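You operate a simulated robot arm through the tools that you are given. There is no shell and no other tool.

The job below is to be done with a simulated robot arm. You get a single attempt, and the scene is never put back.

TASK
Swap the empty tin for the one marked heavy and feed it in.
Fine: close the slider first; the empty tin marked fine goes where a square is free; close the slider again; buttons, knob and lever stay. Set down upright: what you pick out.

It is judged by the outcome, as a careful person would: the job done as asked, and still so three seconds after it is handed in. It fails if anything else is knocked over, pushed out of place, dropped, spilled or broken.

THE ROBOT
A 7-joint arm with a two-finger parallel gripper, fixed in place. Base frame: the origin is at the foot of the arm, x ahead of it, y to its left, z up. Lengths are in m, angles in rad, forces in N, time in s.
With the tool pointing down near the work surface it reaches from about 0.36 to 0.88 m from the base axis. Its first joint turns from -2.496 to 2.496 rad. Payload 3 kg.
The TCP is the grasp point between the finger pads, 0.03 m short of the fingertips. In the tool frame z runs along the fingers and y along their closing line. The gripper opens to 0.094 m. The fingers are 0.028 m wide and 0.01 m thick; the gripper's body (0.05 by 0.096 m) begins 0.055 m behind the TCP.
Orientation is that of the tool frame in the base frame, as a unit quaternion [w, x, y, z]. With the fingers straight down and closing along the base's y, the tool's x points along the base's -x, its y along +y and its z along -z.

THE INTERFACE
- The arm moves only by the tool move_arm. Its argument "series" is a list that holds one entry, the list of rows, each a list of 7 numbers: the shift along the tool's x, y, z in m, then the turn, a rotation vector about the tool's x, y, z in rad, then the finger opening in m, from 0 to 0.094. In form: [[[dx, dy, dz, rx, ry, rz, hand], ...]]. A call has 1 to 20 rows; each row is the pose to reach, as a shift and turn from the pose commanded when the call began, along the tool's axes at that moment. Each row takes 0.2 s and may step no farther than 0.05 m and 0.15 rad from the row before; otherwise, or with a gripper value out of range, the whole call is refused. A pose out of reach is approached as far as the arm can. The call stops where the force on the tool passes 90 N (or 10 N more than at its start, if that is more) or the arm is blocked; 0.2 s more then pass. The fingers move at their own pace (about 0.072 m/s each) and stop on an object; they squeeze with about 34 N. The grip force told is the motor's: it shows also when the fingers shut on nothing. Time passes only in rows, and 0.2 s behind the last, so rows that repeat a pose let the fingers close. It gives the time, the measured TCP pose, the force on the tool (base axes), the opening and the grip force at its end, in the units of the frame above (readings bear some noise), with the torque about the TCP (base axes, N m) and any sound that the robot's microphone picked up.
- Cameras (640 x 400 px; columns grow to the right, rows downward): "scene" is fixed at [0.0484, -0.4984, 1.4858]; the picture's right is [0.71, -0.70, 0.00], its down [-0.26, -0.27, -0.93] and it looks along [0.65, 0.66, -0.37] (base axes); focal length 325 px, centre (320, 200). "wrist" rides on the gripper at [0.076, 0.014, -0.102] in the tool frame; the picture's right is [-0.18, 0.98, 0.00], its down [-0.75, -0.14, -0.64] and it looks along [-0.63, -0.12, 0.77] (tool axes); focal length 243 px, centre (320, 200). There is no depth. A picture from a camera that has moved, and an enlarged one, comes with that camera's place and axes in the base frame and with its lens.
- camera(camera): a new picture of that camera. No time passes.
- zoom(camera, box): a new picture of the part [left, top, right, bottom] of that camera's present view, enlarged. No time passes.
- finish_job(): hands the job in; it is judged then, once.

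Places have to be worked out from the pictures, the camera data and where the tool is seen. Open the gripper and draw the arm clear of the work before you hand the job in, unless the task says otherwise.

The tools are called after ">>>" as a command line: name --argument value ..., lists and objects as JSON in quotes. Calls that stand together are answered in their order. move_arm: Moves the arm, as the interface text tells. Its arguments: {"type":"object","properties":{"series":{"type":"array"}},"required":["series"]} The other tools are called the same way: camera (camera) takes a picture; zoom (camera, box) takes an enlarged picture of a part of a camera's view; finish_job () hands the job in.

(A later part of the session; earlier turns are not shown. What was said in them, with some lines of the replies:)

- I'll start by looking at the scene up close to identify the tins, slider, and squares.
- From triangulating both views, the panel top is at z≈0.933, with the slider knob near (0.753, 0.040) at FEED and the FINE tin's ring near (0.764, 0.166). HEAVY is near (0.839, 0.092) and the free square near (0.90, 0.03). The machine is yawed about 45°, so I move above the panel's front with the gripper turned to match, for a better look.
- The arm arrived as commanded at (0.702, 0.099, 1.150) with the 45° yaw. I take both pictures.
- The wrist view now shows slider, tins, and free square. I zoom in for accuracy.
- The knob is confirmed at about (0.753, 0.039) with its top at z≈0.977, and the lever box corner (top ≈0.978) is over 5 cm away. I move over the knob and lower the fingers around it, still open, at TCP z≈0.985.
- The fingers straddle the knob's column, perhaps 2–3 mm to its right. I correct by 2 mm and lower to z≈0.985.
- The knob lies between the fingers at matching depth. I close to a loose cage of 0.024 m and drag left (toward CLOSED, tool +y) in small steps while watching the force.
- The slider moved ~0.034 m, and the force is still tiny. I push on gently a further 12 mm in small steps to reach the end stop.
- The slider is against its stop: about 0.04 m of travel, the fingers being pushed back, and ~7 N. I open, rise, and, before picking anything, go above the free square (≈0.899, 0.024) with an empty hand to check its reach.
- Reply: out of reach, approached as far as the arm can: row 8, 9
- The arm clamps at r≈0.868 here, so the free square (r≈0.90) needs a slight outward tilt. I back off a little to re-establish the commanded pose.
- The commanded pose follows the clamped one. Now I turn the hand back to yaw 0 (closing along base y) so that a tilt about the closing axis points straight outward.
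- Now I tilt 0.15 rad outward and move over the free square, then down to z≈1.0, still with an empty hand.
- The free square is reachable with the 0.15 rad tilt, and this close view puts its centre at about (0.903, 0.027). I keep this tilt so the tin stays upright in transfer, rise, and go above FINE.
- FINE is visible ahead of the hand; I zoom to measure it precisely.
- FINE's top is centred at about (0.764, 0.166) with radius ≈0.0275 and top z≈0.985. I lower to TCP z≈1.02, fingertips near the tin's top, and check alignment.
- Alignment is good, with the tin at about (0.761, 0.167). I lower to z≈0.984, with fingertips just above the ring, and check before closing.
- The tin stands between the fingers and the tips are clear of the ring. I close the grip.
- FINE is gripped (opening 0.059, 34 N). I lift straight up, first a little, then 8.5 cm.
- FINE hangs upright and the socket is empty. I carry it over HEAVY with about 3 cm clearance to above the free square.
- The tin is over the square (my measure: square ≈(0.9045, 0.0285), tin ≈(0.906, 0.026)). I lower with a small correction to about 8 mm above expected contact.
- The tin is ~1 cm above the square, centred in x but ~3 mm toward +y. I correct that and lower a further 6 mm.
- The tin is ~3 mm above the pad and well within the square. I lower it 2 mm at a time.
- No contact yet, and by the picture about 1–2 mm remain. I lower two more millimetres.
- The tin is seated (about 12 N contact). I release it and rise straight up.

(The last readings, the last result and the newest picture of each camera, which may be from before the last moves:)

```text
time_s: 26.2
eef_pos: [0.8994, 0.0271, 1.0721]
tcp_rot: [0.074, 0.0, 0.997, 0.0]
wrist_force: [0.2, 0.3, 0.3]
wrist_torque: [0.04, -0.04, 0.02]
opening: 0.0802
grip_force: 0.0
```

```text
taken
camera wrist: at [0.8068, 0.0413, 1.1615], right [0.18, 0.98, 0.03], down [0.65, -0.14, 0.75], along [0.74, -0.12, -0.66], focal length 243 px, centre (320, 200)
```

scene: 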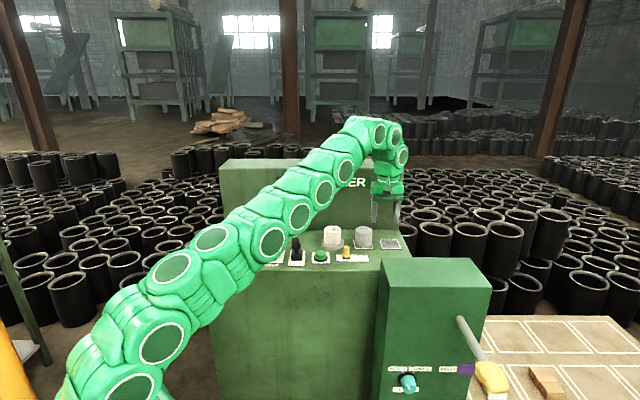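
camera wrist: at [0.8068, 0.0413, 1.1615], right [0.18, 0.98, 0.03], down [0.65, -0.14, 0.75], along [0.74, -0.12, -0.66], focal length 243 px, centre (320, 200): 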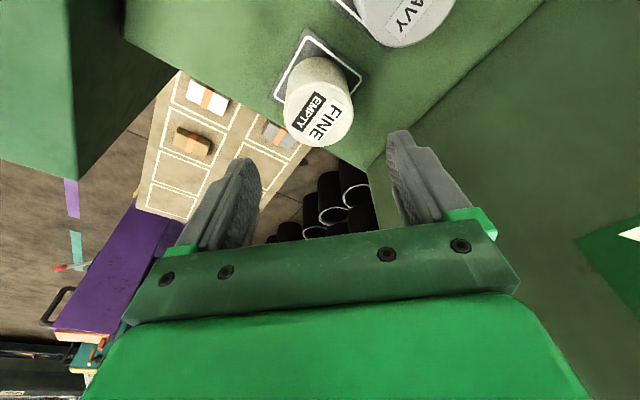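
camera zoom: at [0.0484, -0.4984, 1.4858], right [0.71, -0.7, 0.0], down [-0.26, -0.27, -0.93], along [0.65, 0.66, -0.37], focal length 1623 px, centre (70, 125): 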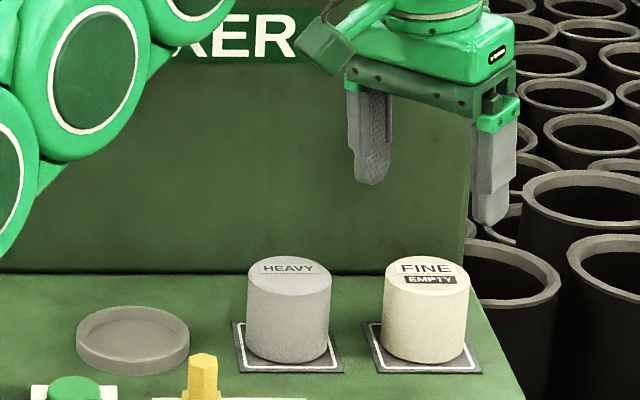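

FINE now stands upright on the free square. I move above HEAVY (estimated ≈(0.840, 0.092)), keeping the same tilt.

>>> move_arm --series '[[[0.0204, 0.0217, -0.0031, 0, 0, 0, 0.08], [0.0408, 0.0434, -0.0062, 0, 0, 0, 0.08], [0.0613, 0.065, -0.0093, 0, 0, 0, 0.08], [0.0613, 0.065, -0.0093, 0, 0, 0, 0.08]]]'

>>> zoom --camera "wrist" --box '[180, 10, 460, 210]'

>>> zoom --camera "scene" --box '[310, 175, 430, 255]'

```text
time_s: 27.2
eef_pos: [0.8353, 0.091, 1.0709]
tcp_rot: [0.075, 0.001, 0.997, 0.0]
wrist_force: [-0.4, 0.3, -1.0]
wrist_torque: [0.01, 0.02, 0.0]
opening: 0.0798
grip_force: 0.0
```

```text
2.00 times, centred on (320, 110) of wrist
camera zoom: at [0.7448, 0.1065, 1.1604], right [0.18, 0.98, 0.03], down [0.65, -0.14, 0.75], along [0.74, -0.12, -0.66], focal length 485 px, centre (320, 380)
```

zoom: 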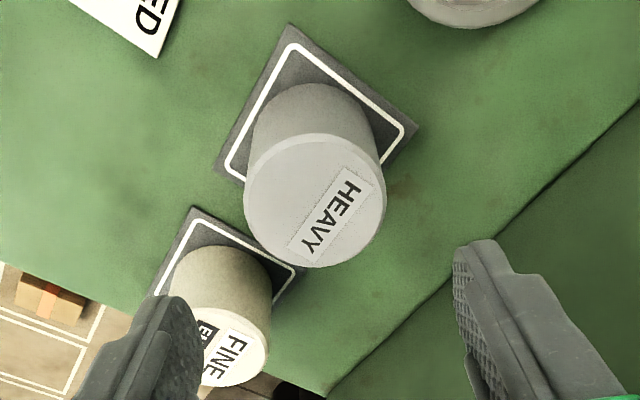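

```text
5.00 times, centred on (370, 215) of scene
camera zoom: at [0.0484, -0.4984, 1.4858], right [0.71, -0.7, 0.0], down [-0.26, -0.27, -0.93], along [0.65, 0.66, -0.37], focal length 1623 px, centre (70, 125)
```

zoom: 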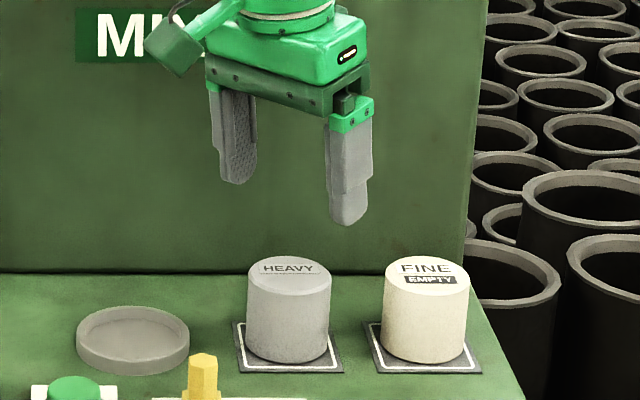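

HEAVY is at about (0.839, 0.092), and the hand is aligned to it. I lower straight down to the same grip height as before (z≈0.984).

>>> move_arm --series '[[[0.0045, 0, 0.03, 0, 0, 0, 0.08], [0.0075, 0, 0.05, 0, 0, 0, 0.08], [0.0105, 0, 0.07, 0, 0, 0, 0.08], [0.013, 0, 0.086, 0, 0, 0, 0.08], [0.013, 0, 0.086, 0, 0, 0, 0.08]]]'

>>> zoom --camera "wrist" --box '[180, 60, 460, 260]'

>>> zoom --camera "scene" --box '[310, 175, 430, 255]'

```text
time_s: 28.4
eef_pos: [0.8365, 0.0891, 0.9849]
tcp_rot: [0.074, 0.0, 0.997, 0.0]
wrist_force: [1.1, 0.2, -0.3]
wrist_torque: [0.05, 0.0, 0.03]
opening: 0.0802
grip_force: 0.0
```

```text
2.00 times, centred on (320, 160) of wrist
camera zoom: at [0.7448, 0.1042, 1.0735], right [0.18, 0.98, 0.03], down [0.65, -0.14, 0.75], along [0.74, -0.12, -0.66], focal length 485 px, centre (320, 280)
```

zoom: 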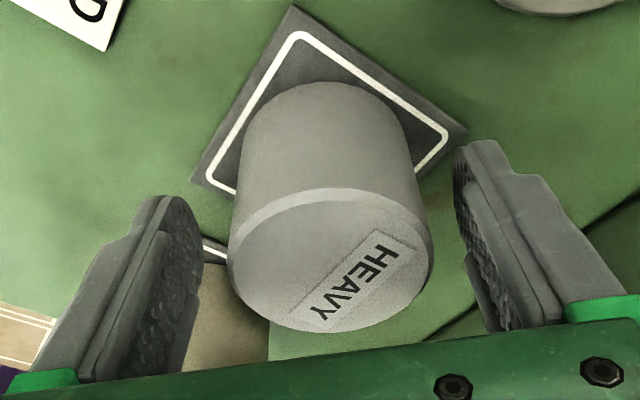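

```text
5.00 times, centred on (370, 215) of scene
camera zoom: at [0.0484, -0.4984, 1.4858], right [0.71, -0.7, 0.0], down [-0.26, -0.27, -0.93], along [0.65, 0.66, -0.37], focal length 1623 px, centre (70, 125)
```

zoom: 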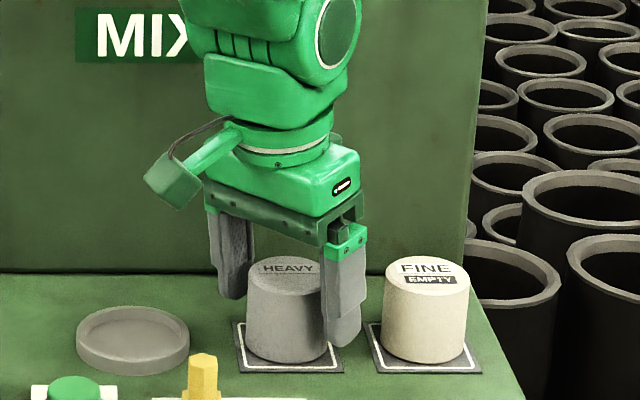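

Relative to FINE's grip view, HEAVY sits ~3 mm farther out, so I nudge 3 mm outward and close the grip.

>>> move_arm --series '[[[-0.003, 0, 0.0005, 0, 0, 0, 0.08], [-0.003, 0, 0.0005, 0, 0, 0, 0.06], [-0.003, 0, 0.0005, 0, 0, 0, 0.04], [-0.003, 0, 0.0005, 0, 0, 0, 0.04], [-0.003, 0, 0.0005, 0, 0, 0, 0.04]]]'

>>> zoom --camera "wrist" --box '[180, 60, 460, 260]'

```text
time_s: 29.6
eef_pos: [0.8401, 0.0897, 0.9834]
tcp_rot: [0.076, 0.0, 0.997, 0.0]
wrist_force: [0.3, -1.0, 0.8]
wrist_torque: [0.0, -0.04, -0.02]
opening: 0.0561
grip_force: 34.0
```

```text
2.00 times, centred on (320, 160) of wrist
camera zoom: at [0.7483, 0.1044, 1.0734], right [0.18, 0.98, 0.03], down [0.65, -0.14, 0.75], along [0.74, -0.12, -0.66], focal length 485 px, centre (320, 280)
```

zoom: 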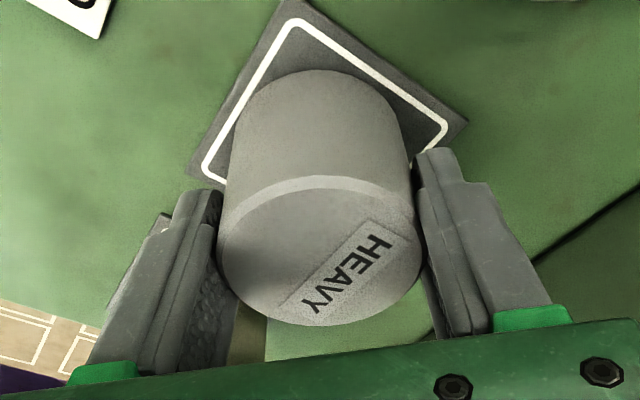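

I nudged the wrong way: the image shows HEAVY is now ~7 mm nearer in than FINE was. I open, shift back inward 6.5 mm, and grip again.

>>> move_arm --series '[[[0, 0, 0, 0, 0, 0, 0.065], [0, 0, 0, 0, 0, 0, 0.075], [0.0032, 0, -0.0005, 0, 0, 0, 0.075], [0.0065, 0, -0.001, 0, 0, 0, 0.075], [0.0065, 0, -0.001, 0, 0, 0, 0.06], [0.0065, 0, -0.001, 0, 0, 0, 0.04], [0.0065, 0, -0.001, 0, 0, 0, 0.04], [0.0065, 0, -0.001, 0, 0, 0, 0.04]]]'

>>> zoom --camera "wrist" --box '[180, 60, 460, 260]'

```text
time_s: 31.4
eef_pos: [0.8328, 0.0906, 0.9846]
tcp_rot: [0.075, 0.0, 0.997, -0.001]
wrist_force: [-0.7, 0.3, 2.4]
wrist_torque: [-0.06, 0.05, -0.03]
opening: 0.0584
grip_force: 33.9
```

```text
2.00 times, centred on (320, 160) of wrist
camera zoom: at [0.7413, 0.1049, 1.0733], right [0.18, 0.98, 0.03], down [0.65, -0.14, 0.75], along [0.74, -0.12, -0.66], focal length 485 px, centre (320, 280)
```

zoom: 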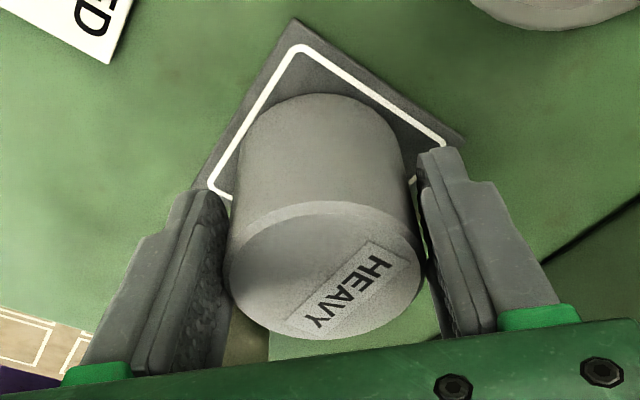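

The grip now matches FINE's (opening 0.058, same view). I lift HEAVY a little first and read the load.

>>> move_arm --series '[[[-0.0007, 0, -0.005, 0, 0, 0, 0.04], [-0.0015, 0, -0.0099, 0, 0, 0, 0.04], [-0.0015, 0, -0.0099, 0, 0, 0, 0.04]]]'

>>> zoom --camera "scene" --box '[310, 175, 430, 255]'

>>> zoom --camera "wrist" --box '[180, 60, 460, 260]'

```text
time_s: 32.2
eef_pos: [0.832, 0.0909, 0.9946]
tcp_rot: [0.075, 0.001, 0.997, 0.0]
wrist_force: [0.4, 0.0, -1.6]
wrist_torque: [-0.01, 0.03, -0.04]
opening: 0.0587
grip_force: 34.3
```

```text
5.00 times, centred on (370, 215) of scene
camera zoom: at [0.0484, -0.4984, 1.4858], right [0.71, -0.7, 0.0], down [-0.26, -0.27, -0.93], along [0.65, 0.66, -0.37], focal length 1623 px, centre (70, 125)
```

zoom: 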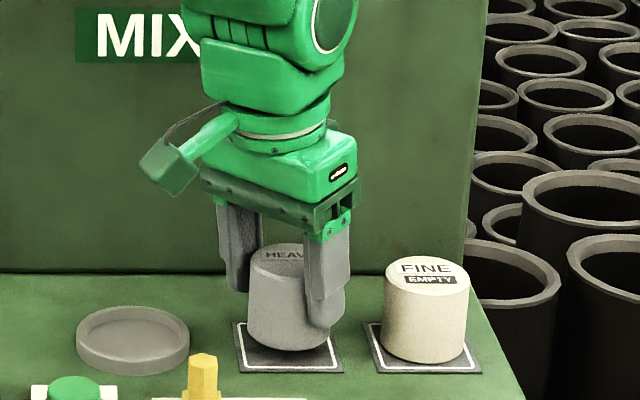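

```text
2.00 times, centred on (320, 160) of wrist
camera zoom: at [0.7417, 0.1051, 1.0837], right [0.18, 0.98, 0.03], down [0.65, -0.14, 0.75], along [0.74, -0.12, -0.66], focal length 485 px, centre (320, 280)
```

zoom: 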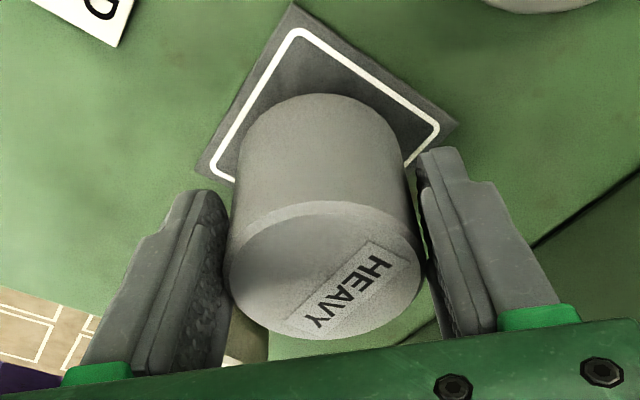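

HEAVY is lifted (it's light, ~2 N) and upright. I raise it to z≈1.07 and carry it over the socket.

>>> move_arm --series '[[[-0.0056, 0, -0.0371, 0, 0, 0, 0.04], [-0.0112, 0, -0.0742, 0, 0, 0, 0.04], [0.007, 0.0188, -0.077, 0, 0, 0, 0.04], [0.0252, 0.0376, -0.0797, 0, 0, 0, 0.04], [0.0435, 0.0564, -0.0825, 0, 0, 0, 0.04], [0.0617, 0.0752, -0.0852, 0, 0, 0, 0.04], [0.0617, 0.0752, -0.0852, 0, 0, 0, 0.04], [0.0617, 0.0752, -0.0852, 0, 0, 0, 0.04]]]'

>>> zoom --camera "wrist" --box '[180, 10, 460, 250]'

>>> zoom --camera "scene" --box '[280, 175, 400, 255]'

```text
time_s: 34.0
eef_pos: [0.7579, 0.1676, 1.0683]
tcp_rot: [0.075, 0.0, 0.997, 0.0]
wrist_force: [0.3, 0.1, -1.9]
wrist_torque: [-0.02, 0.06, -0.02]
opening: 0.0585
grip_force: 33.9
```

```text
1.67 times, centred on (320, 130) of wrist
camera zoom: at [0.6675, 0.182, 1.1565], right [0.18, 0.98, 0.03], down [0.65, -0.14, 0.75], along [0.74, -0.12, -0.66], focal length 404 px, centre (320, 317)
```

zoom: 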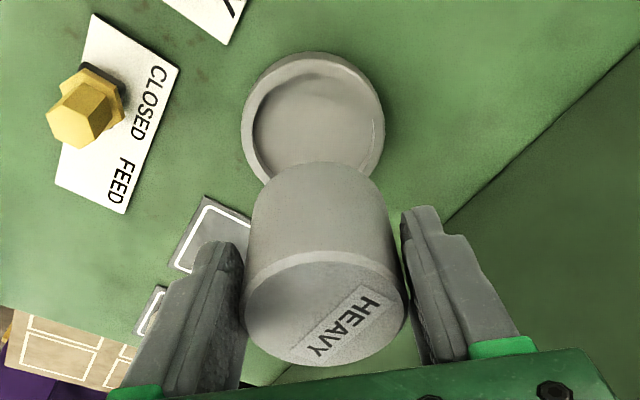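

```text
5.00 times, centred on (340, 215) of scene
camera zoom: at [0.0484, -0.4984, 1.4858], right [0.71, -0.7, 0.0], down [-0.26, -0.27, -0.93], along [0.65, 0.66, -0.37], focal length 1623 px, centre (220, 125)
```

zoom: 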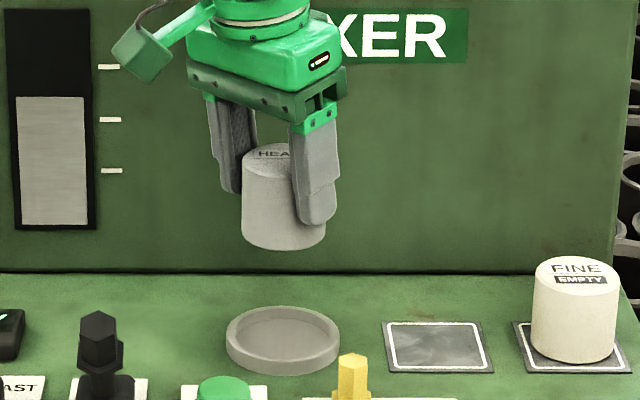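

In the scene view HEAVY lines up horizontally exactly as FINE did after its lift, only ~3 mm lower in the grip. I lower until the bottom is just above the ring and check.

>>> move_arm --series '[[[0.003, 0, 0.02, 0, 0, 0, 0.04], [0.006, 0, 0.04, 0, 0, 0, 0.04], [0.0089, 0, 0.059, 0, 0, 0, 0.04], [0.0089, 0, 0.059, 0, 0, 0, 0.04], [0.0089, 0, 0.059, 0, 0, 0, 0.04]]]'

>>> zoom --camera "wrist" --box '[180, 60, 460, 260]'

>>> zoom --camera "scene" --box '[300, 205, 372, 253]'

```text
time_s: 35.2
eef_pos: [0.7581, 0.1683, 1.0081]
tcp_rot: [0.074, 0.0, 0.997, 0.0]
wrist_force: [-0.3, -0.9, -1.1]
wrist_torque: [0.01, 0.03, 0.01]
opening: 0.0584
grip_force: 34.0
```

```text
2.00 times, centred on (320, 160) of wrist
camera zoom: at [0.6677, 0.182, 1.0975], right [0.18, 0.98, 0.03], down [0.65, -0.14, 0.75], along [0.74, -0.12, -0.66], focal length 485 px, centre (320, 280)
```

zoom: 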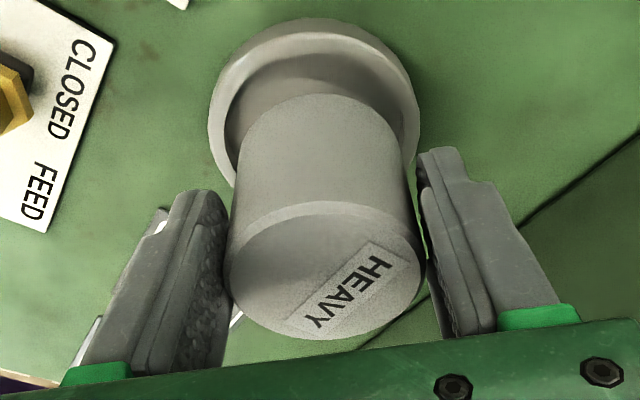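

```text
8.33 times, centred on (336, 229) of scene
camera zoom: at [0.0484, -0.4984, 1.4858], right [0.71, -0.7, 0.0], down [-0.26, -0.27, -0.93], along [0.65, 0.66, -0.37], focal length 2705 px, centre (187, -42)
```

zoom: 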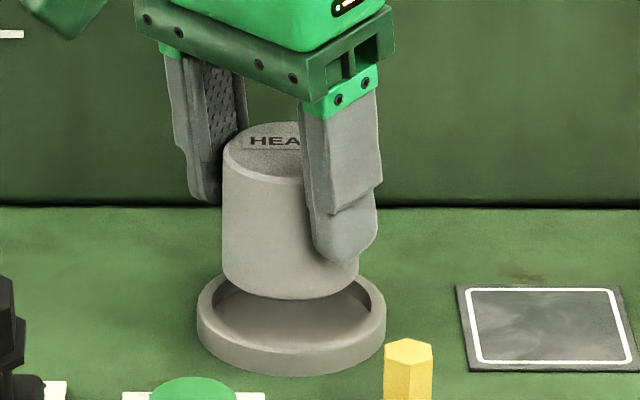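

HEAVY is centred left-right over the ring (inner ≈63 mm vs tin ≈56 mm). I lower to just above the rim to check the fore-aft gap.

>>> move_arm --series '[[[0.0006, 0, 0.004, 0, 0, 0, 0.04], [0.0012, 0, 0.008, 0, 0, 0, 0.04], [0.0012, 0, 0.008, 0, 0, 0, 0.04]]]'

>>> zoom --camera "wrist" --box '[180, 60, 460, 260]'

>>> zoom --camera "scene" --box '[300, 205, 372, 253]'

```text
time_s: 36.0
eef_pos: [0.7595, 0.1667, 1.0005]
tcp_rot: [0.075, 0.0, 0.997, 0.0]
wrist_force: [1.0, -0.5, -2.3]
wrist_torque: [0.01, 0.03, -0.02]
opening: 0.0585
grip_force: 34.5
```

```text
2.00 times, centred on (320, 160) of wrist
camera zoom: at [0.6679, 0.1814, 1.09], right [0.18, 0.98, 0.03], down [0.65, -0.14, 0.75], along [0.74, -0.12, -0.66], focal length 485 px, centre (320, 280)
```

zoom: 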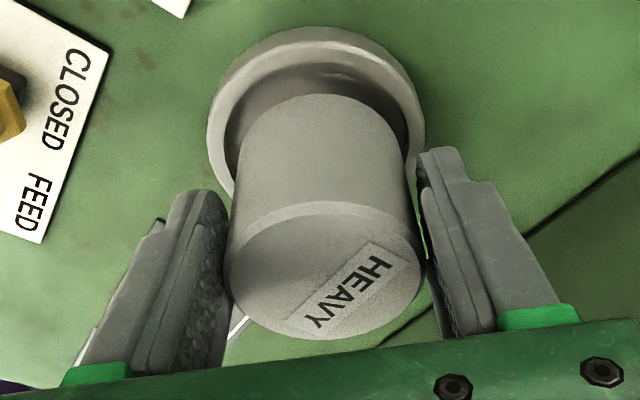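

```text
8.33 times, centred on (336, 229) of scene
camera zoom: at [0.0484, -0.4984, 1.4858], right [0.71, -0.7, 0.0], down [-0.26, -0.27, -0.93], along [0.65, 0.66, -0.37], focal length 2705 px, centre (187, -42)
```

zoom: 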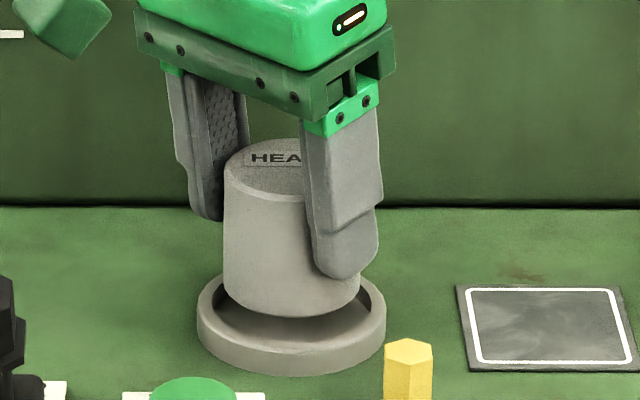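

The ring is where FINE's was relative to the hand, and HEAVY sits in the grip within ~1.5 mm of FINE's place. I lower 6 mm with a 1 mm inward trim and watch the force.

>>> move_arm --series '[[[0.0013, 0, 0.002, 0, 0, 0, 0.04], [0.0016, 0, 0.004, 0, 0, 0, 0.04], [0.0019, 0, 0.006, 0, 0, 0, 0.04], [0.0019, 0, 0.006, 0, 0, 0, 0.04]]]'

>>> zoom --camera "wrist" --box '[180, 60, 460, 260]'

>>> zoom --camera "scene" --box '[300, 205, 372, 253]'

```text
time_s: 37.0
eef_pos: [0.7579, 0.1672, 0.9949]
tcp_rot: [0.076, 0.0, 0.997, -0.001]
wrist_force: [0.0, -0.4, -2.2]
wrist_torque: [-0.01, 0.0, 0.0]
opening: 0.0583
grip_force: 34.0
```

```text
2.00 times, centred on (320, 160) of wrist
camera zoom: at [0.6669, 0.1812, 1.0843], right [0.18, 0.98, 0.03], down [0.65, -0.14, 0.75], along [0.74, -0.12, -0.66], focal length 485 px, centre (320, 280)
```

zoom: 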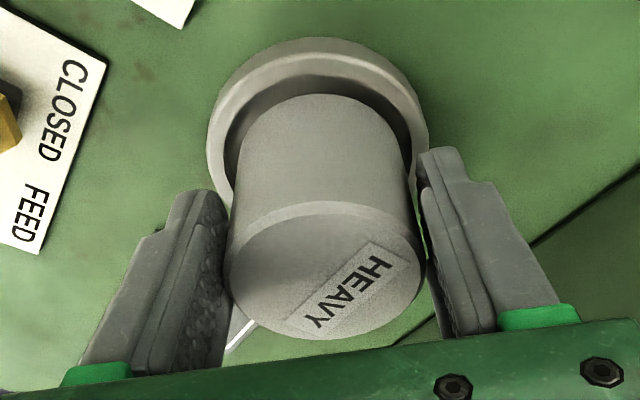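

```text
8.33 times, centred on (336, 229) of scene
camera zoom: at [0.0484, -0.4984, 1.4858], right [0.71, -0.7, 0.0], down [-0.26, -0.27, -0.93], along [0.65, 0.66, -0.37], focal length 2705 px, centre (187, -42)
```

zoom: 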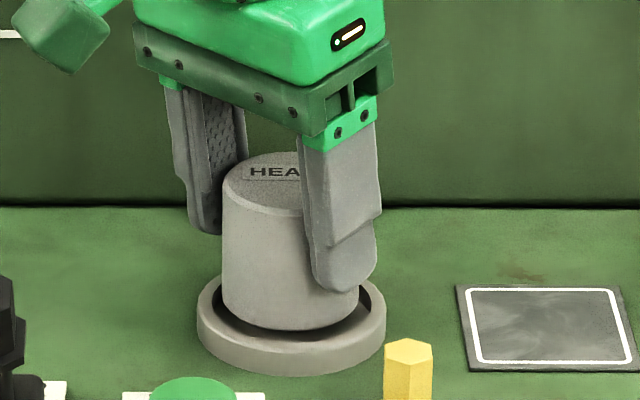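

The tin is going into the ring with gaps all round. I continue down 5 mm.

>>> move_arm --series '[[[0.0003, 0, 0.002, 0, 0, 0, 0.04], [0.0005, 0, 0.0035, 0, 0, 0, 0.04], [0.0008, 0, 0.005, 0, 0, 0, 0.04], [0.0008, 0, 0.005, 0, 0, 0, 0.04]]]'

>>> zoom --camera "scene" --box '[300, 205, 372, 253]'

```text
time_s: 38.0
eef_pos: [0.7582, 0.1672, 0.9896]
tcp_rot: [0.075, -0.001, 0.997, 0.0]
wrist_force: [0.0, 1.2, -2.7]
wrist_torque: [0.0, 0.01, -0.03]
opening: 0.0585
grip_force: 34.5
```

```text
8.33 times, centred on (336, 229) of scene
camera zoom: at [0.0484, -0.4984, 1.4858], right [0.71, -0.7, 0.0], down [-0.26, -0.27, -0.93], along [0.65, 0.66, -0.37], focal length 2705 px, centre (187, -42)
```

zoom: 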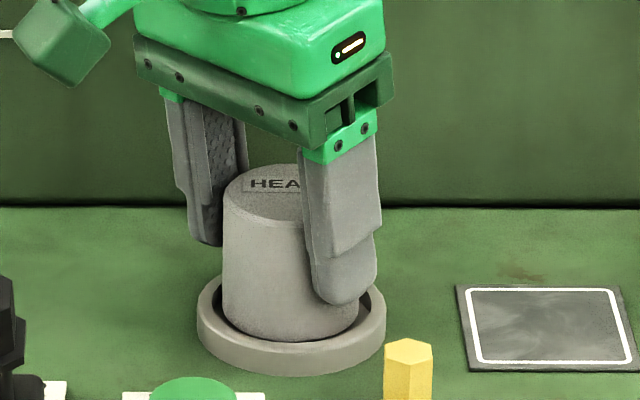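

HEAVY is inside the ring with no contact force yet. I go down 2 mm more.

>>> move_arm --series '[[[0.0001, 0, 0.001, 0, 0, 0, 0.04], [0.0003, 0, 0.002, 0, 0, 0, 0.04], [0.0003, 0, 0.002, 0, 0, 0, 0.04]]]'

```text
time_s: 38.8
eef_pos: [0.7588, 0.167, 0.9881]
tcp_rot: [0.075, 0.0, 0.997, 0.001]
wrist_force: [0.1, 0.5, -2.6]
wrist_torque: [0.02, 0.03, 0.01]
opening: 0.0587
grip_force: 34.4
```

Still no contact, so I go down another 2 mm.

>>> move_arm --series '[[[0.0001, 0, 0.001, 0, 0, 0, 0.04], [0.0003, 0, 0.002, 0, 0, 0, 0.04], [0.0003, 0, 0.002, 0, 0, 0, 0.04]]]'

>>> zoom --camera "scene" --box '[300, 205, 372, 253]'

```text
time_s: 39.6
eef_pos: [0.7575, 0.1676, 0.9858]
tcp_rot: [0.075, 0.001, 0.997, 0.0]
wrist_force: [0.1, -0.1, -1.5]
wrist_torque: [0.05, 0.02, 0.01]
opening: 0.0587
grip_force: 34.0
```

```text
8.33 times, centred on (336, 229) of scene
camera zoom: at [0.0484, -0.4984, 1.4858], right [0.71, -0.7, 0.0], down [-0.26, -0.27, -0.93], along [0.65, 0.66, -0.37], focal length 2705 px, centre (187, -42)
```

zoom: 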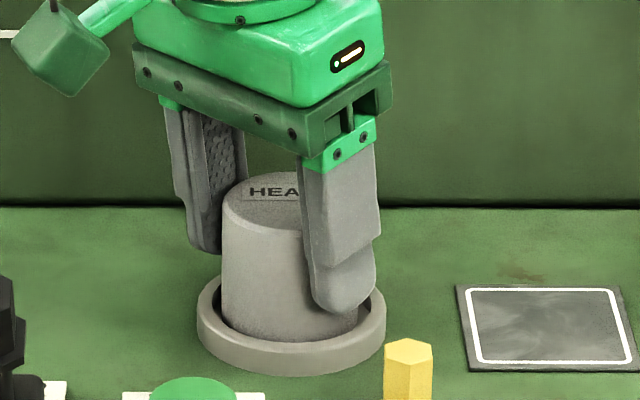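

Still hanging free, and the fingertips stay over 1 cm above the rim. I go down 2 mm more.

>>> move_arm --series '[[[0.0001, 0, 0.001, 0, 0, 0, 0.04], [0.0003, 0, 0.002, 0, 0, 0, 0.04], [0.0003, 0, 0.002, 0, 0, 0, 0.04]]]'

```text
time_s: 40.4
eef_pos: [0.758, 0.1654, 0.9855]
tcp_rot: [0.077, 0.0, 0.997, 0.0]
wrist_force: [-4.3, 4.4, 29.3]
wrist_torque: [0.05, -0.27, 0.2]
opening: 0.0587
grip_force: 33.7
```

Contact at 29 N, so HEAVY is seated on the socket floor. I ease up 1 mm, release, and rise.

>>> move_arm --series '[[[-0.0001, 0, -0.001, 0, 0, 0, 0.04], [-0.0001, 0, -0.001, 0, 0, 0, 0.065], [-0.0001, 0, -0.001, 0, 0, 0, 0.075], [-0.0001, 0, -0.001, 0, 0, 0, 0.075], [-0.003, 0, -0.02, 0, 0, 0, 0.075], [-0.0075, 0, -0.05, 0, 0, 0, 0.075], [-0.012, 0, -0.08, 0, 0, 0, 0.075], [-0.012, 0, -0.08, 0, 0, 0, 0.075]]]'

>>> zoom --camera "scene" --box '[280, 175, 400, 255]'

>>> camera --camera "wrist"

```text
time_s: 42.2
eef_pos: [0.7591, 0.1667, 1.0642]
tcp_rot: [0.075, 0.0, 0.997, 0.0]
wrist_force: [-0.2, -0.5, 0.1]
wrist_torque: [0.0, -0.01, 0.0]
opening: 0.0751
grip_force: 0.1
```

```text
5.00 times, centred on (340, 215) of scene
camera zoom: at [0.0484, -0.4984, 1.4858], right [0.71, -0.7, 0.0], down [-0.26, -0.27, -0.93], along [0.65, 0.66, -0.37], focal length 1623 px, centre (220, 125)
```

zoom: 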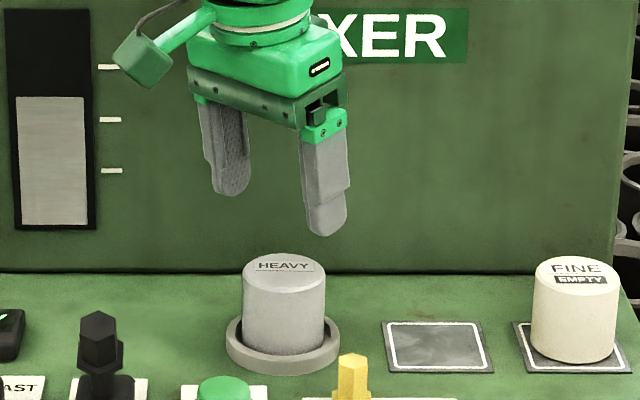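

```text
taken
camera wrist: at [0.6665, 0.1806, 1.1531], right [0.18, 0.98, 0.03], down [0.65, -0.14, 0.75], along [0.74, -0.12, -0.66], focal length 243 px, centre (320, 200)
```

wrist: 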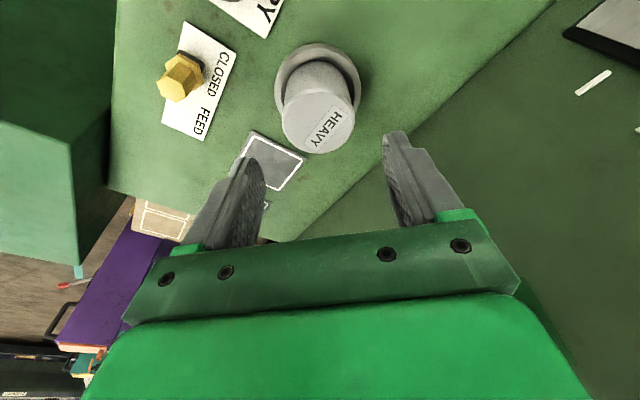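

HEAVY stands in the socket and FINE on its square. Next I work the slider to FEED and then back, so I raise, undo the tilt, and move toward the slider.

>>> move_arm --series '[[[-0.003, 0, -0.02, 0, 0, 0, 0.07], [0.006, -0.027, -0.025, 0, 0.05, 0, 0.06], [0.016, -0.054, -0.03, 0, 0.1, 0, 0.06], [0.0252, -0.08, -0.0342, 0, 0.15, 0, 0.06], [0.0252, -0.08, -0.0342, 0, 0.15, 0, 0.06]]]'

```text
time_s: 43.4
eef_pos: [0.7263, 0.0873, 1.0931]
tcp_rot: [-0.001, 0.0, 1.0, 0.001]
wrist_force: [-0.8, -0.1, -0.5]
wrist_torque: [0.0, 0.02, 0.02]
opening: 0.0601
grip_force: 0.0
```

The tool is now straight down. I yaw 45° while moving above the knob, estimated at (0.724, 0.066).

>>> move_arm --series '[[[0.0004, -0.0035, 0, 0, 0, -0.1309, 0.06], [0.0008, -0.007, 0, 0, 0, -0.2618, 0.06], [0.0012, -0.0105, 0, 0, 0, -0.3927, 0.06], [0.0016, -0.014, 0, 0, 0, -0.5236, 0.06], [0.002, -0.0175, 0, 0, 0, -0.6545, 0.06], [0.0025, -0.021, 0, 0, 0, -0.7854, 0.06], [0.0025, -0.021, 0, 0, 0, -0.7854, 0.06]]]'

>>> zoom --camera "wrist" --box '[200, 40, 440, 220]'

>>> zoom --camera "scene" --box '[290, 185, 410, 275]'

```text
time_s: 45.0
eef_pos: [0.7241, 0.0647, 1.0927]
tcp_rot: [0.0, -0.383, 0.924, 0.0]
wrist_force: [0.1, 0.5, -0.5]
wrist_torque: [0.01, 0.0, -0.02]
opening: 0.0601
grip_force: 0.1
```

```text
2.22 times, centred on (320, 130) of wrist
camera zoom: at [0.6603, 0.0211, 1.1962], right [-0.57, 0.82, 0.0], down [0.63, 0.43, 0.64], along [0.53, 0.36, -0.77], focal length 539 px, centre (320, 356)
```

zoom: 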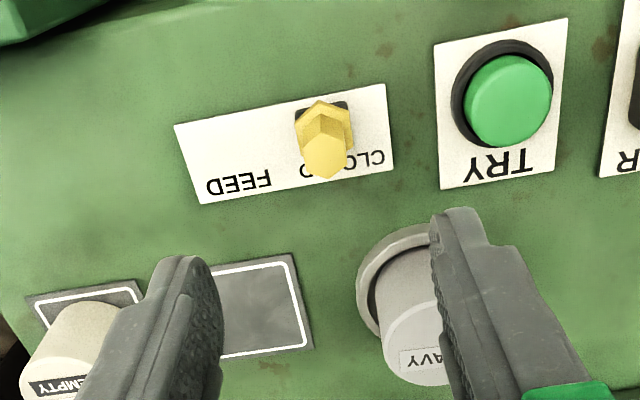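

```text
4.44 times, centred on (350, 230) of scene
camera zoom: at [0.0484, -0.4984, 1.4858], right [0.71, -0.7, 0.0], down [-0.26, -0.27, -0.93], along [0.65, 0.66, -0.37], focal length 1443 px, centre (187, 67)
```

zoom: 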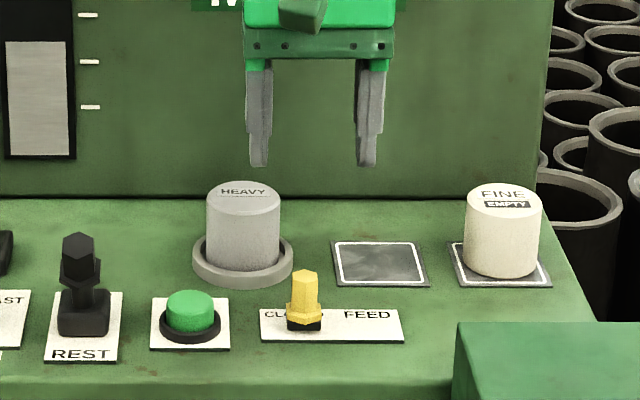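

The knob is at ≈(0.723, 0.0665) in the CLOSED position, under the hand. I lower with a 2 mm leftward trim.

>>> move_arm --series '[[[0, 0.002, 0.03, 0, 0, 0, 0.06], [0, 0.002, 0.06, 0, 0, 0, 0.06], [0, 0.002, 0.09, 0, 0, 0, 0.06], [0, 0.002, 0.1085, 0, 0, 0, 0.06], [0, 0.002, 0.1085, 0, 0, 0, 0.06]]]'

>>> zoom --camera "wrist" --box '[200, 60, 480, 240]'

>>> zoom --camera "scene" --box '[290, 185, 410, 275]'

```text
time_s: 46.2
eef_pos: [0.7233, 0.068, 0.9846]
tcp_rot: [0.0, -0.382, 0.924, 0.0]
wrist_force: [0.0, 0.1, 0.0]
wrist_torque: [-0.03, -0.01, -0.01]
opening: 0.06
grip_force: 0.0
```

```text
2.22 times, centred on (340, 150) of wrist
camera zoom: at [0.6588, 0.0239, 1.0877], right [-0.56, 0.83, 0.0], down [0.63, 0.43, 0.64], along [0.53, 0.36, -0.77], focal length 539 px, centre (276, 311)
```

zoom: 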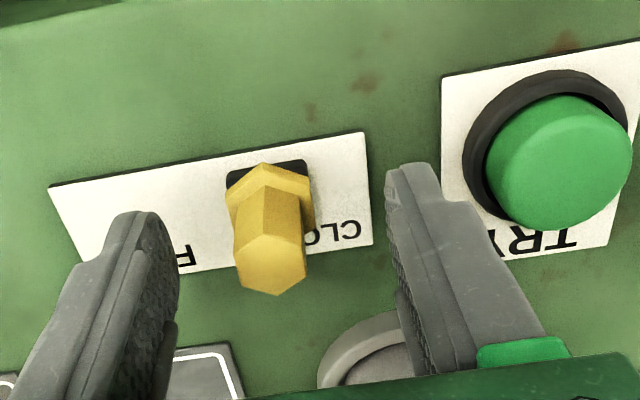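

```text
4.44 times, centred on (350, 230) of scene
camera zoom: at [0.0484, -0.4984, 1.4858], right [0.71, -0.7, 0.0], down [-0.26, -0.27, -0.93], along [0.65, 0.66, -0.37], focal length 1443 px, centre (187, 67)
```

zoom: 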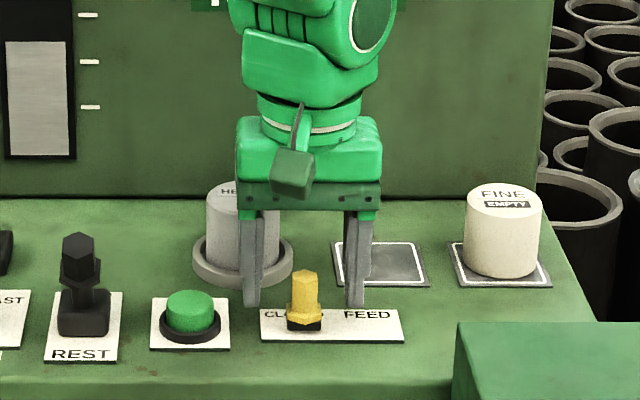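

The knob is centred between the fingers. I cage it at 0.024 and push right (tool −y) toward FEED in small steps.

>>> move_arm --series '[[[0, 0, 0, 0, 0, 0, 0.024], [0, 0, 0, 0, 0, 0, 0.024], [0, 0, 0, 0, 0, 0, 0.024], [0, -0.006, 0, 0, 0, 0, 0.024], [0, -0.012, 0, 0, 0, 0, 0.024], [0, -0.018, 0, 0, 0, 0, 0.024], [0, -0.024, 0, 0, 0, 0, 0.024], [0, -0.03, 0, 0, 0, 0, 0.024], [0, -0.036, 0, 0, 0, 0, 0.024], [0, -0.041, 0, 0, 0, 0, 0.024], [0, -0.041, 0, 0, 0, 0, 0.024]]]'

>>> zoom --camera "wrist" --box '[200, 60, 480, 240]'

>>> zoom --camera "scene" --box '[290, 185, 410, 275]'

```text
time_s: 48.6
eef_pos: [0.7532, 0.0376, 0.9861]
tcp_rot: [-0.001, -0.383, 0.924, 0.0]
wrist_force: [-0.3, -0.3, 0.5]
wrist_torque: [-0.01, 0.02, 0.01]
opening: 0.0241
grip_force: 0.1
```

```text
2.22 times, centred on (340, 150) of wrist
camera zoom: at [0.6881, -0.0059, 1.0882], right [-0.56, 0.83, 0.0], down [0.63, 0.43, 0.64], along [0.53, 0.36, -0.77], focal length 539 px, centre (276, 311)
```

zoom: 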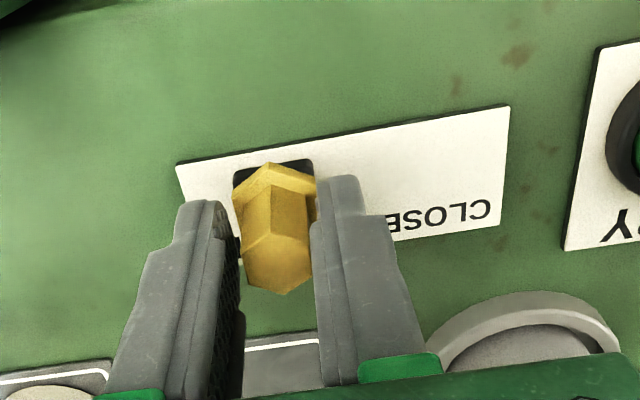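

```text
4.44 times, centred on (350, 230) of scene
camera zoom: at [0.0484, -0.4984, 1.4858], right [0.71, -0.7, 0.0], down [-0.26, -0.27, -0.93], along [0.65, 0.66, -0.37], focal length 1443 px, centre (187, 67)
```

zoom: 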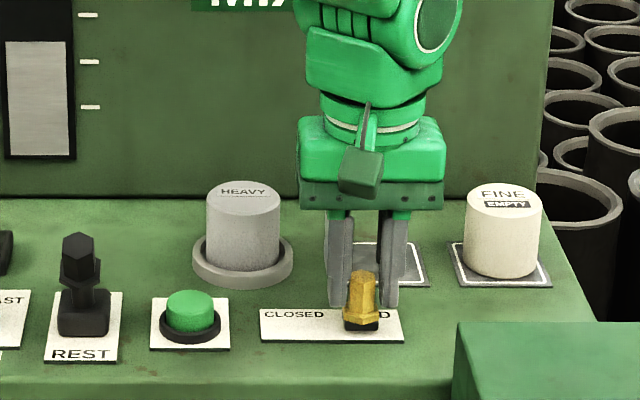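

The knob is near the FEED end. I push 5 mm more to make sure it reaches the stop, then dwell.

>>> move_arm --series '[[[0, -0.002, 0, 0, 0, 0, 0.024], [0, -0.004, 0, 0, 0, 0, 0.024], [0, -0.006, 0, 0, 0, 0, 0.024], [0, -0.006, 0, 0, 0, 0, 0.024]]]'

>>> zoom --camera "scene" --box '[200, 150, 420, 290]'

>>> zoom --camera "wrist" --box '[200, 60, 480, 240]'

```text
time_s: 49.6
eef_pos: [0.7565, 0.0328, 0.9861]
tcp_rot: [-0.001, -0.382, 0.924, 0.001]
wrist_force: [-11.5, 6.5, 0.2]
wrist_torque: [0.09, 0.25, 0.05]
opening: 0.0313
grip_force: 5.4
```

```text
2.86 times, centred on (310, 220) of scene
camera zoom: at [0.0484, -0.4984, 1.4858], right [0.71, -0.7, 0.0], down [-0.26, -0.27, -0.93], along [0.65, 0.66, -0.37], focal length 927 px, centre (349, 143)
```

zoom: 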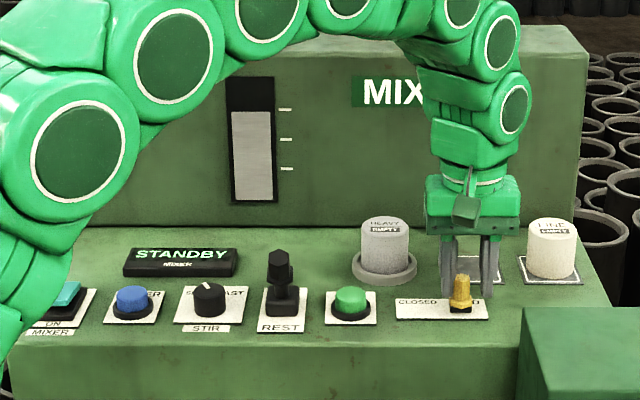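

```text
2.22 times, centred on (340, 150) of wrist
camera zoom: at [0.6918, -0.0098, 1.0883], right [-0.57, 0.82, 0.0], down [0.63, 0.43, 0.64], along [0.53, 0.36, -0.77], focal length 539 px, centre (276, 311)
```

zoom: 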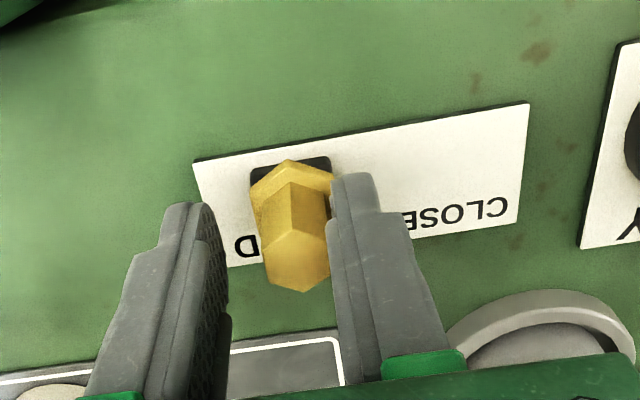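

HEAVY now shows an EMPTY flag and the gauge went up, so it has been fed. I now push the slider back left to CLOSED.

>>> move_arm --series '[[[0, 0.006, 0, 0, 0, 0, 0.024], [0, 0.012, 0, 0, 0, 0, 0.024], [0, 0.018, 0, 0, 0, 0, 0.024], [0, 0.024, 0, 0, 0, 0, 0.024], [0, 0.03, 0, 0, 0, 0, 0.024], [0, 0.036, 0, 0, 0, 0, 0.024], [0, 0.042, 0, 0, 0, 0, 0.024], [0, 0.046, 0, 0, 0, 0, 0.024], [0, 0.049, 0, 0, 0, 0, 0.024], [0, 0.051, 0, 0, 0, 0, 0.024], [0, 0.051, 0, 0, 0, 0, 0.024]]]'

>>> zoom --camera "scene" --box '[200, 150, 420, 290]'

>>> zoom --camera "wrist" --box '[200, 60, 480, 240]'

```text
time_s: 52.0
eef_pos: [0.7216, 0.0691, 0.9875]
tcp_rot: [0.0, -0.383, 0.924, 0.0]
wrist_force: [5.6, -5.2, -2.4]
wrist_torque: [0.01, -0.1, 0.01]
opening: 0.0284
grip_force: 3.8
```

```text
2.86 times, centred on (310, 220) of scene
camera zoom: at [0.0484, -0.4984, 1.4858], right [0.71, -0.7, 0.0], down [-0.26, -0.27, -0.93], along [0.65, 0.66, -0.37], focal length 927 px, centre (349, 143)
```

zoom: 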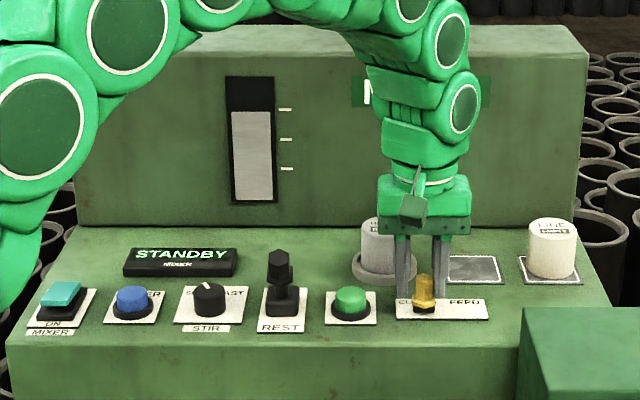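

```text
2.22 times, centred on (340, 150) of wrist
camera zoom: at [0.6565, 0.0257, 1.0883], right [-0.56, 0.83, 0.0], down [0.63, 0.43, 0.64], along [0.53, 0.36, -0.77], focal length 539 px, centre (276, 311)
```

zoom: 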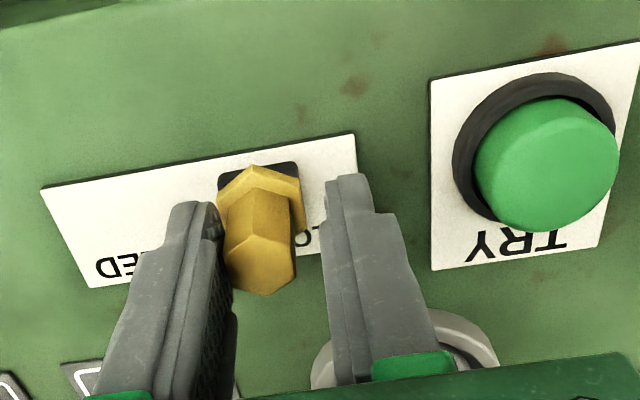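

The slider is back against the CLOSED stop. I open the hand, rise clear, and draw the arm back.

>>> move_arm --series '[[[0, -0.003, 0, 0, 0, 0, 0.05], [0, -0.003, 0, 0, 0, 0, 0.06], [0, -0.003, 0, 0, 0, 0, 0.06], [0, -0.003, -0.04, 0, 0, 0, 0.06], [0, -0.003, -0.08, 0, 0, 0, 0.07], [0, -0.003, -0.12, 0, 0, 0, 0.09], [0, 0, -0.16, 0, 0, 0, 0.09], [0.04, 0.01, -0.18, 0, 0, 0, 0.09], [0.08, 0.03, -0.2, 0, 0, 0, 0.09], [0.12, 0.05, -0.22, 0, 0, 0, 0.09], [0.12, 0.05, -0.22, 0, 0, 0, 0.09]]]'

>>> camera --camera "scene"

>>> zoom --camera "scene" --box '[200, 150, 420, 290]'

>>> zoom --camera "scene" --box '[310, 215, 410, 275]'

```text
time_s: 54.4
eef_pos: [0.6026, 0.0213, 1.2084]
tcp_rot: [-0.001, -0.383, 0.924, 0.0]
wrist_force: [-0.8, 0.0, 0.2]
wrist_torque: [0.03, 0.02, -0.01]
opening: 0.0902
grip_force: 0.0
```

```text
taken
```

scene: 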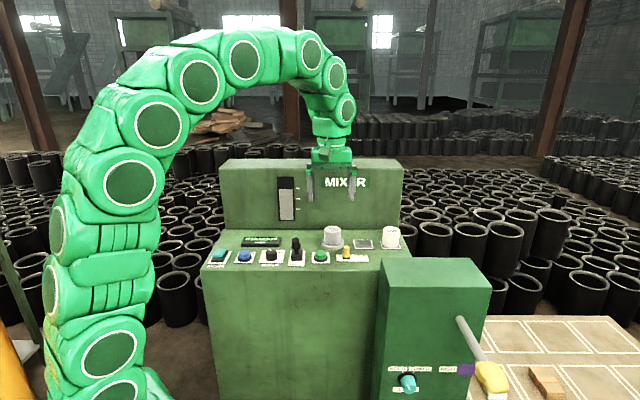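

```text
2.86 times, centred on (310, 220) of scene
camera zoom: at [0.0484, -0.4984, 1.4858], right [0.71, -0.7, 0.0], down [-0.26, -0.27, -0.93], along [0.65, 0.66, -0.37], focal length 927 px, centre (349, 143)
```

zoom: 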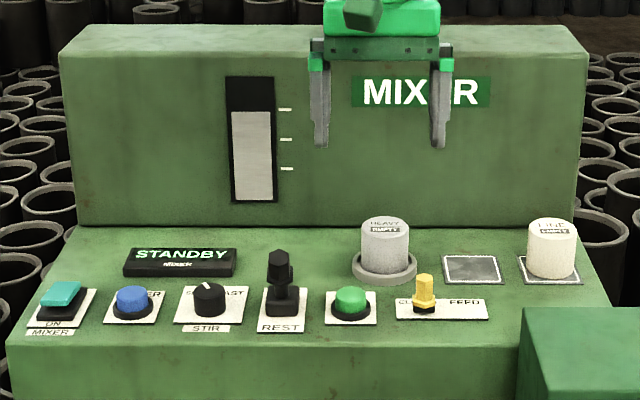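

```text
6.40 times, centred on (360, 245) of scene
camera zoom: at [0.0484, -0.4984, 1.4858], right [0.71, -0.7, 0.0], down [-0.26, -0.27, -0.93], along [0.65, 0.66, -0.37], focal length 2077 px, centre (64, -88)
```

zoom: 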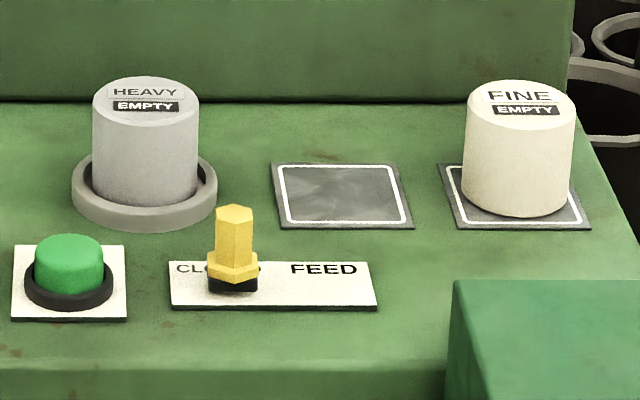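

HEAVY is in the socket and fed (it now reads EMPTY), and FINE stands upright on the formerly free square. The slider is at CLOSED, the other controls are untouched, and the arm is clear, so I hand the job in.

>>> finish_job

```text
The job is handed in.
```

The swap is done and the job is handed in; I haven't been told how it was judged.

- **Slider first:** I closed it before touching the tins.
- **FINE tin:** The empty tin stands upright on the square that was free.
- **HEAVY tin:** It is seated in the socket. I slid the slider to FEED; the tin then showed EMPTY and the gauge on the back panel rose.
- **Slider again:** I pushed it back to its CLOSED stop.
- **Everything else:** The buttons, knob and lever were not touched, and nothing was knocked over or moved. The gripper is open and the arm is clear of the work.

While picking up HEAVY I first nudged the hand the wrong way. I gripped it again before lifting, and the tin stayed on its square.
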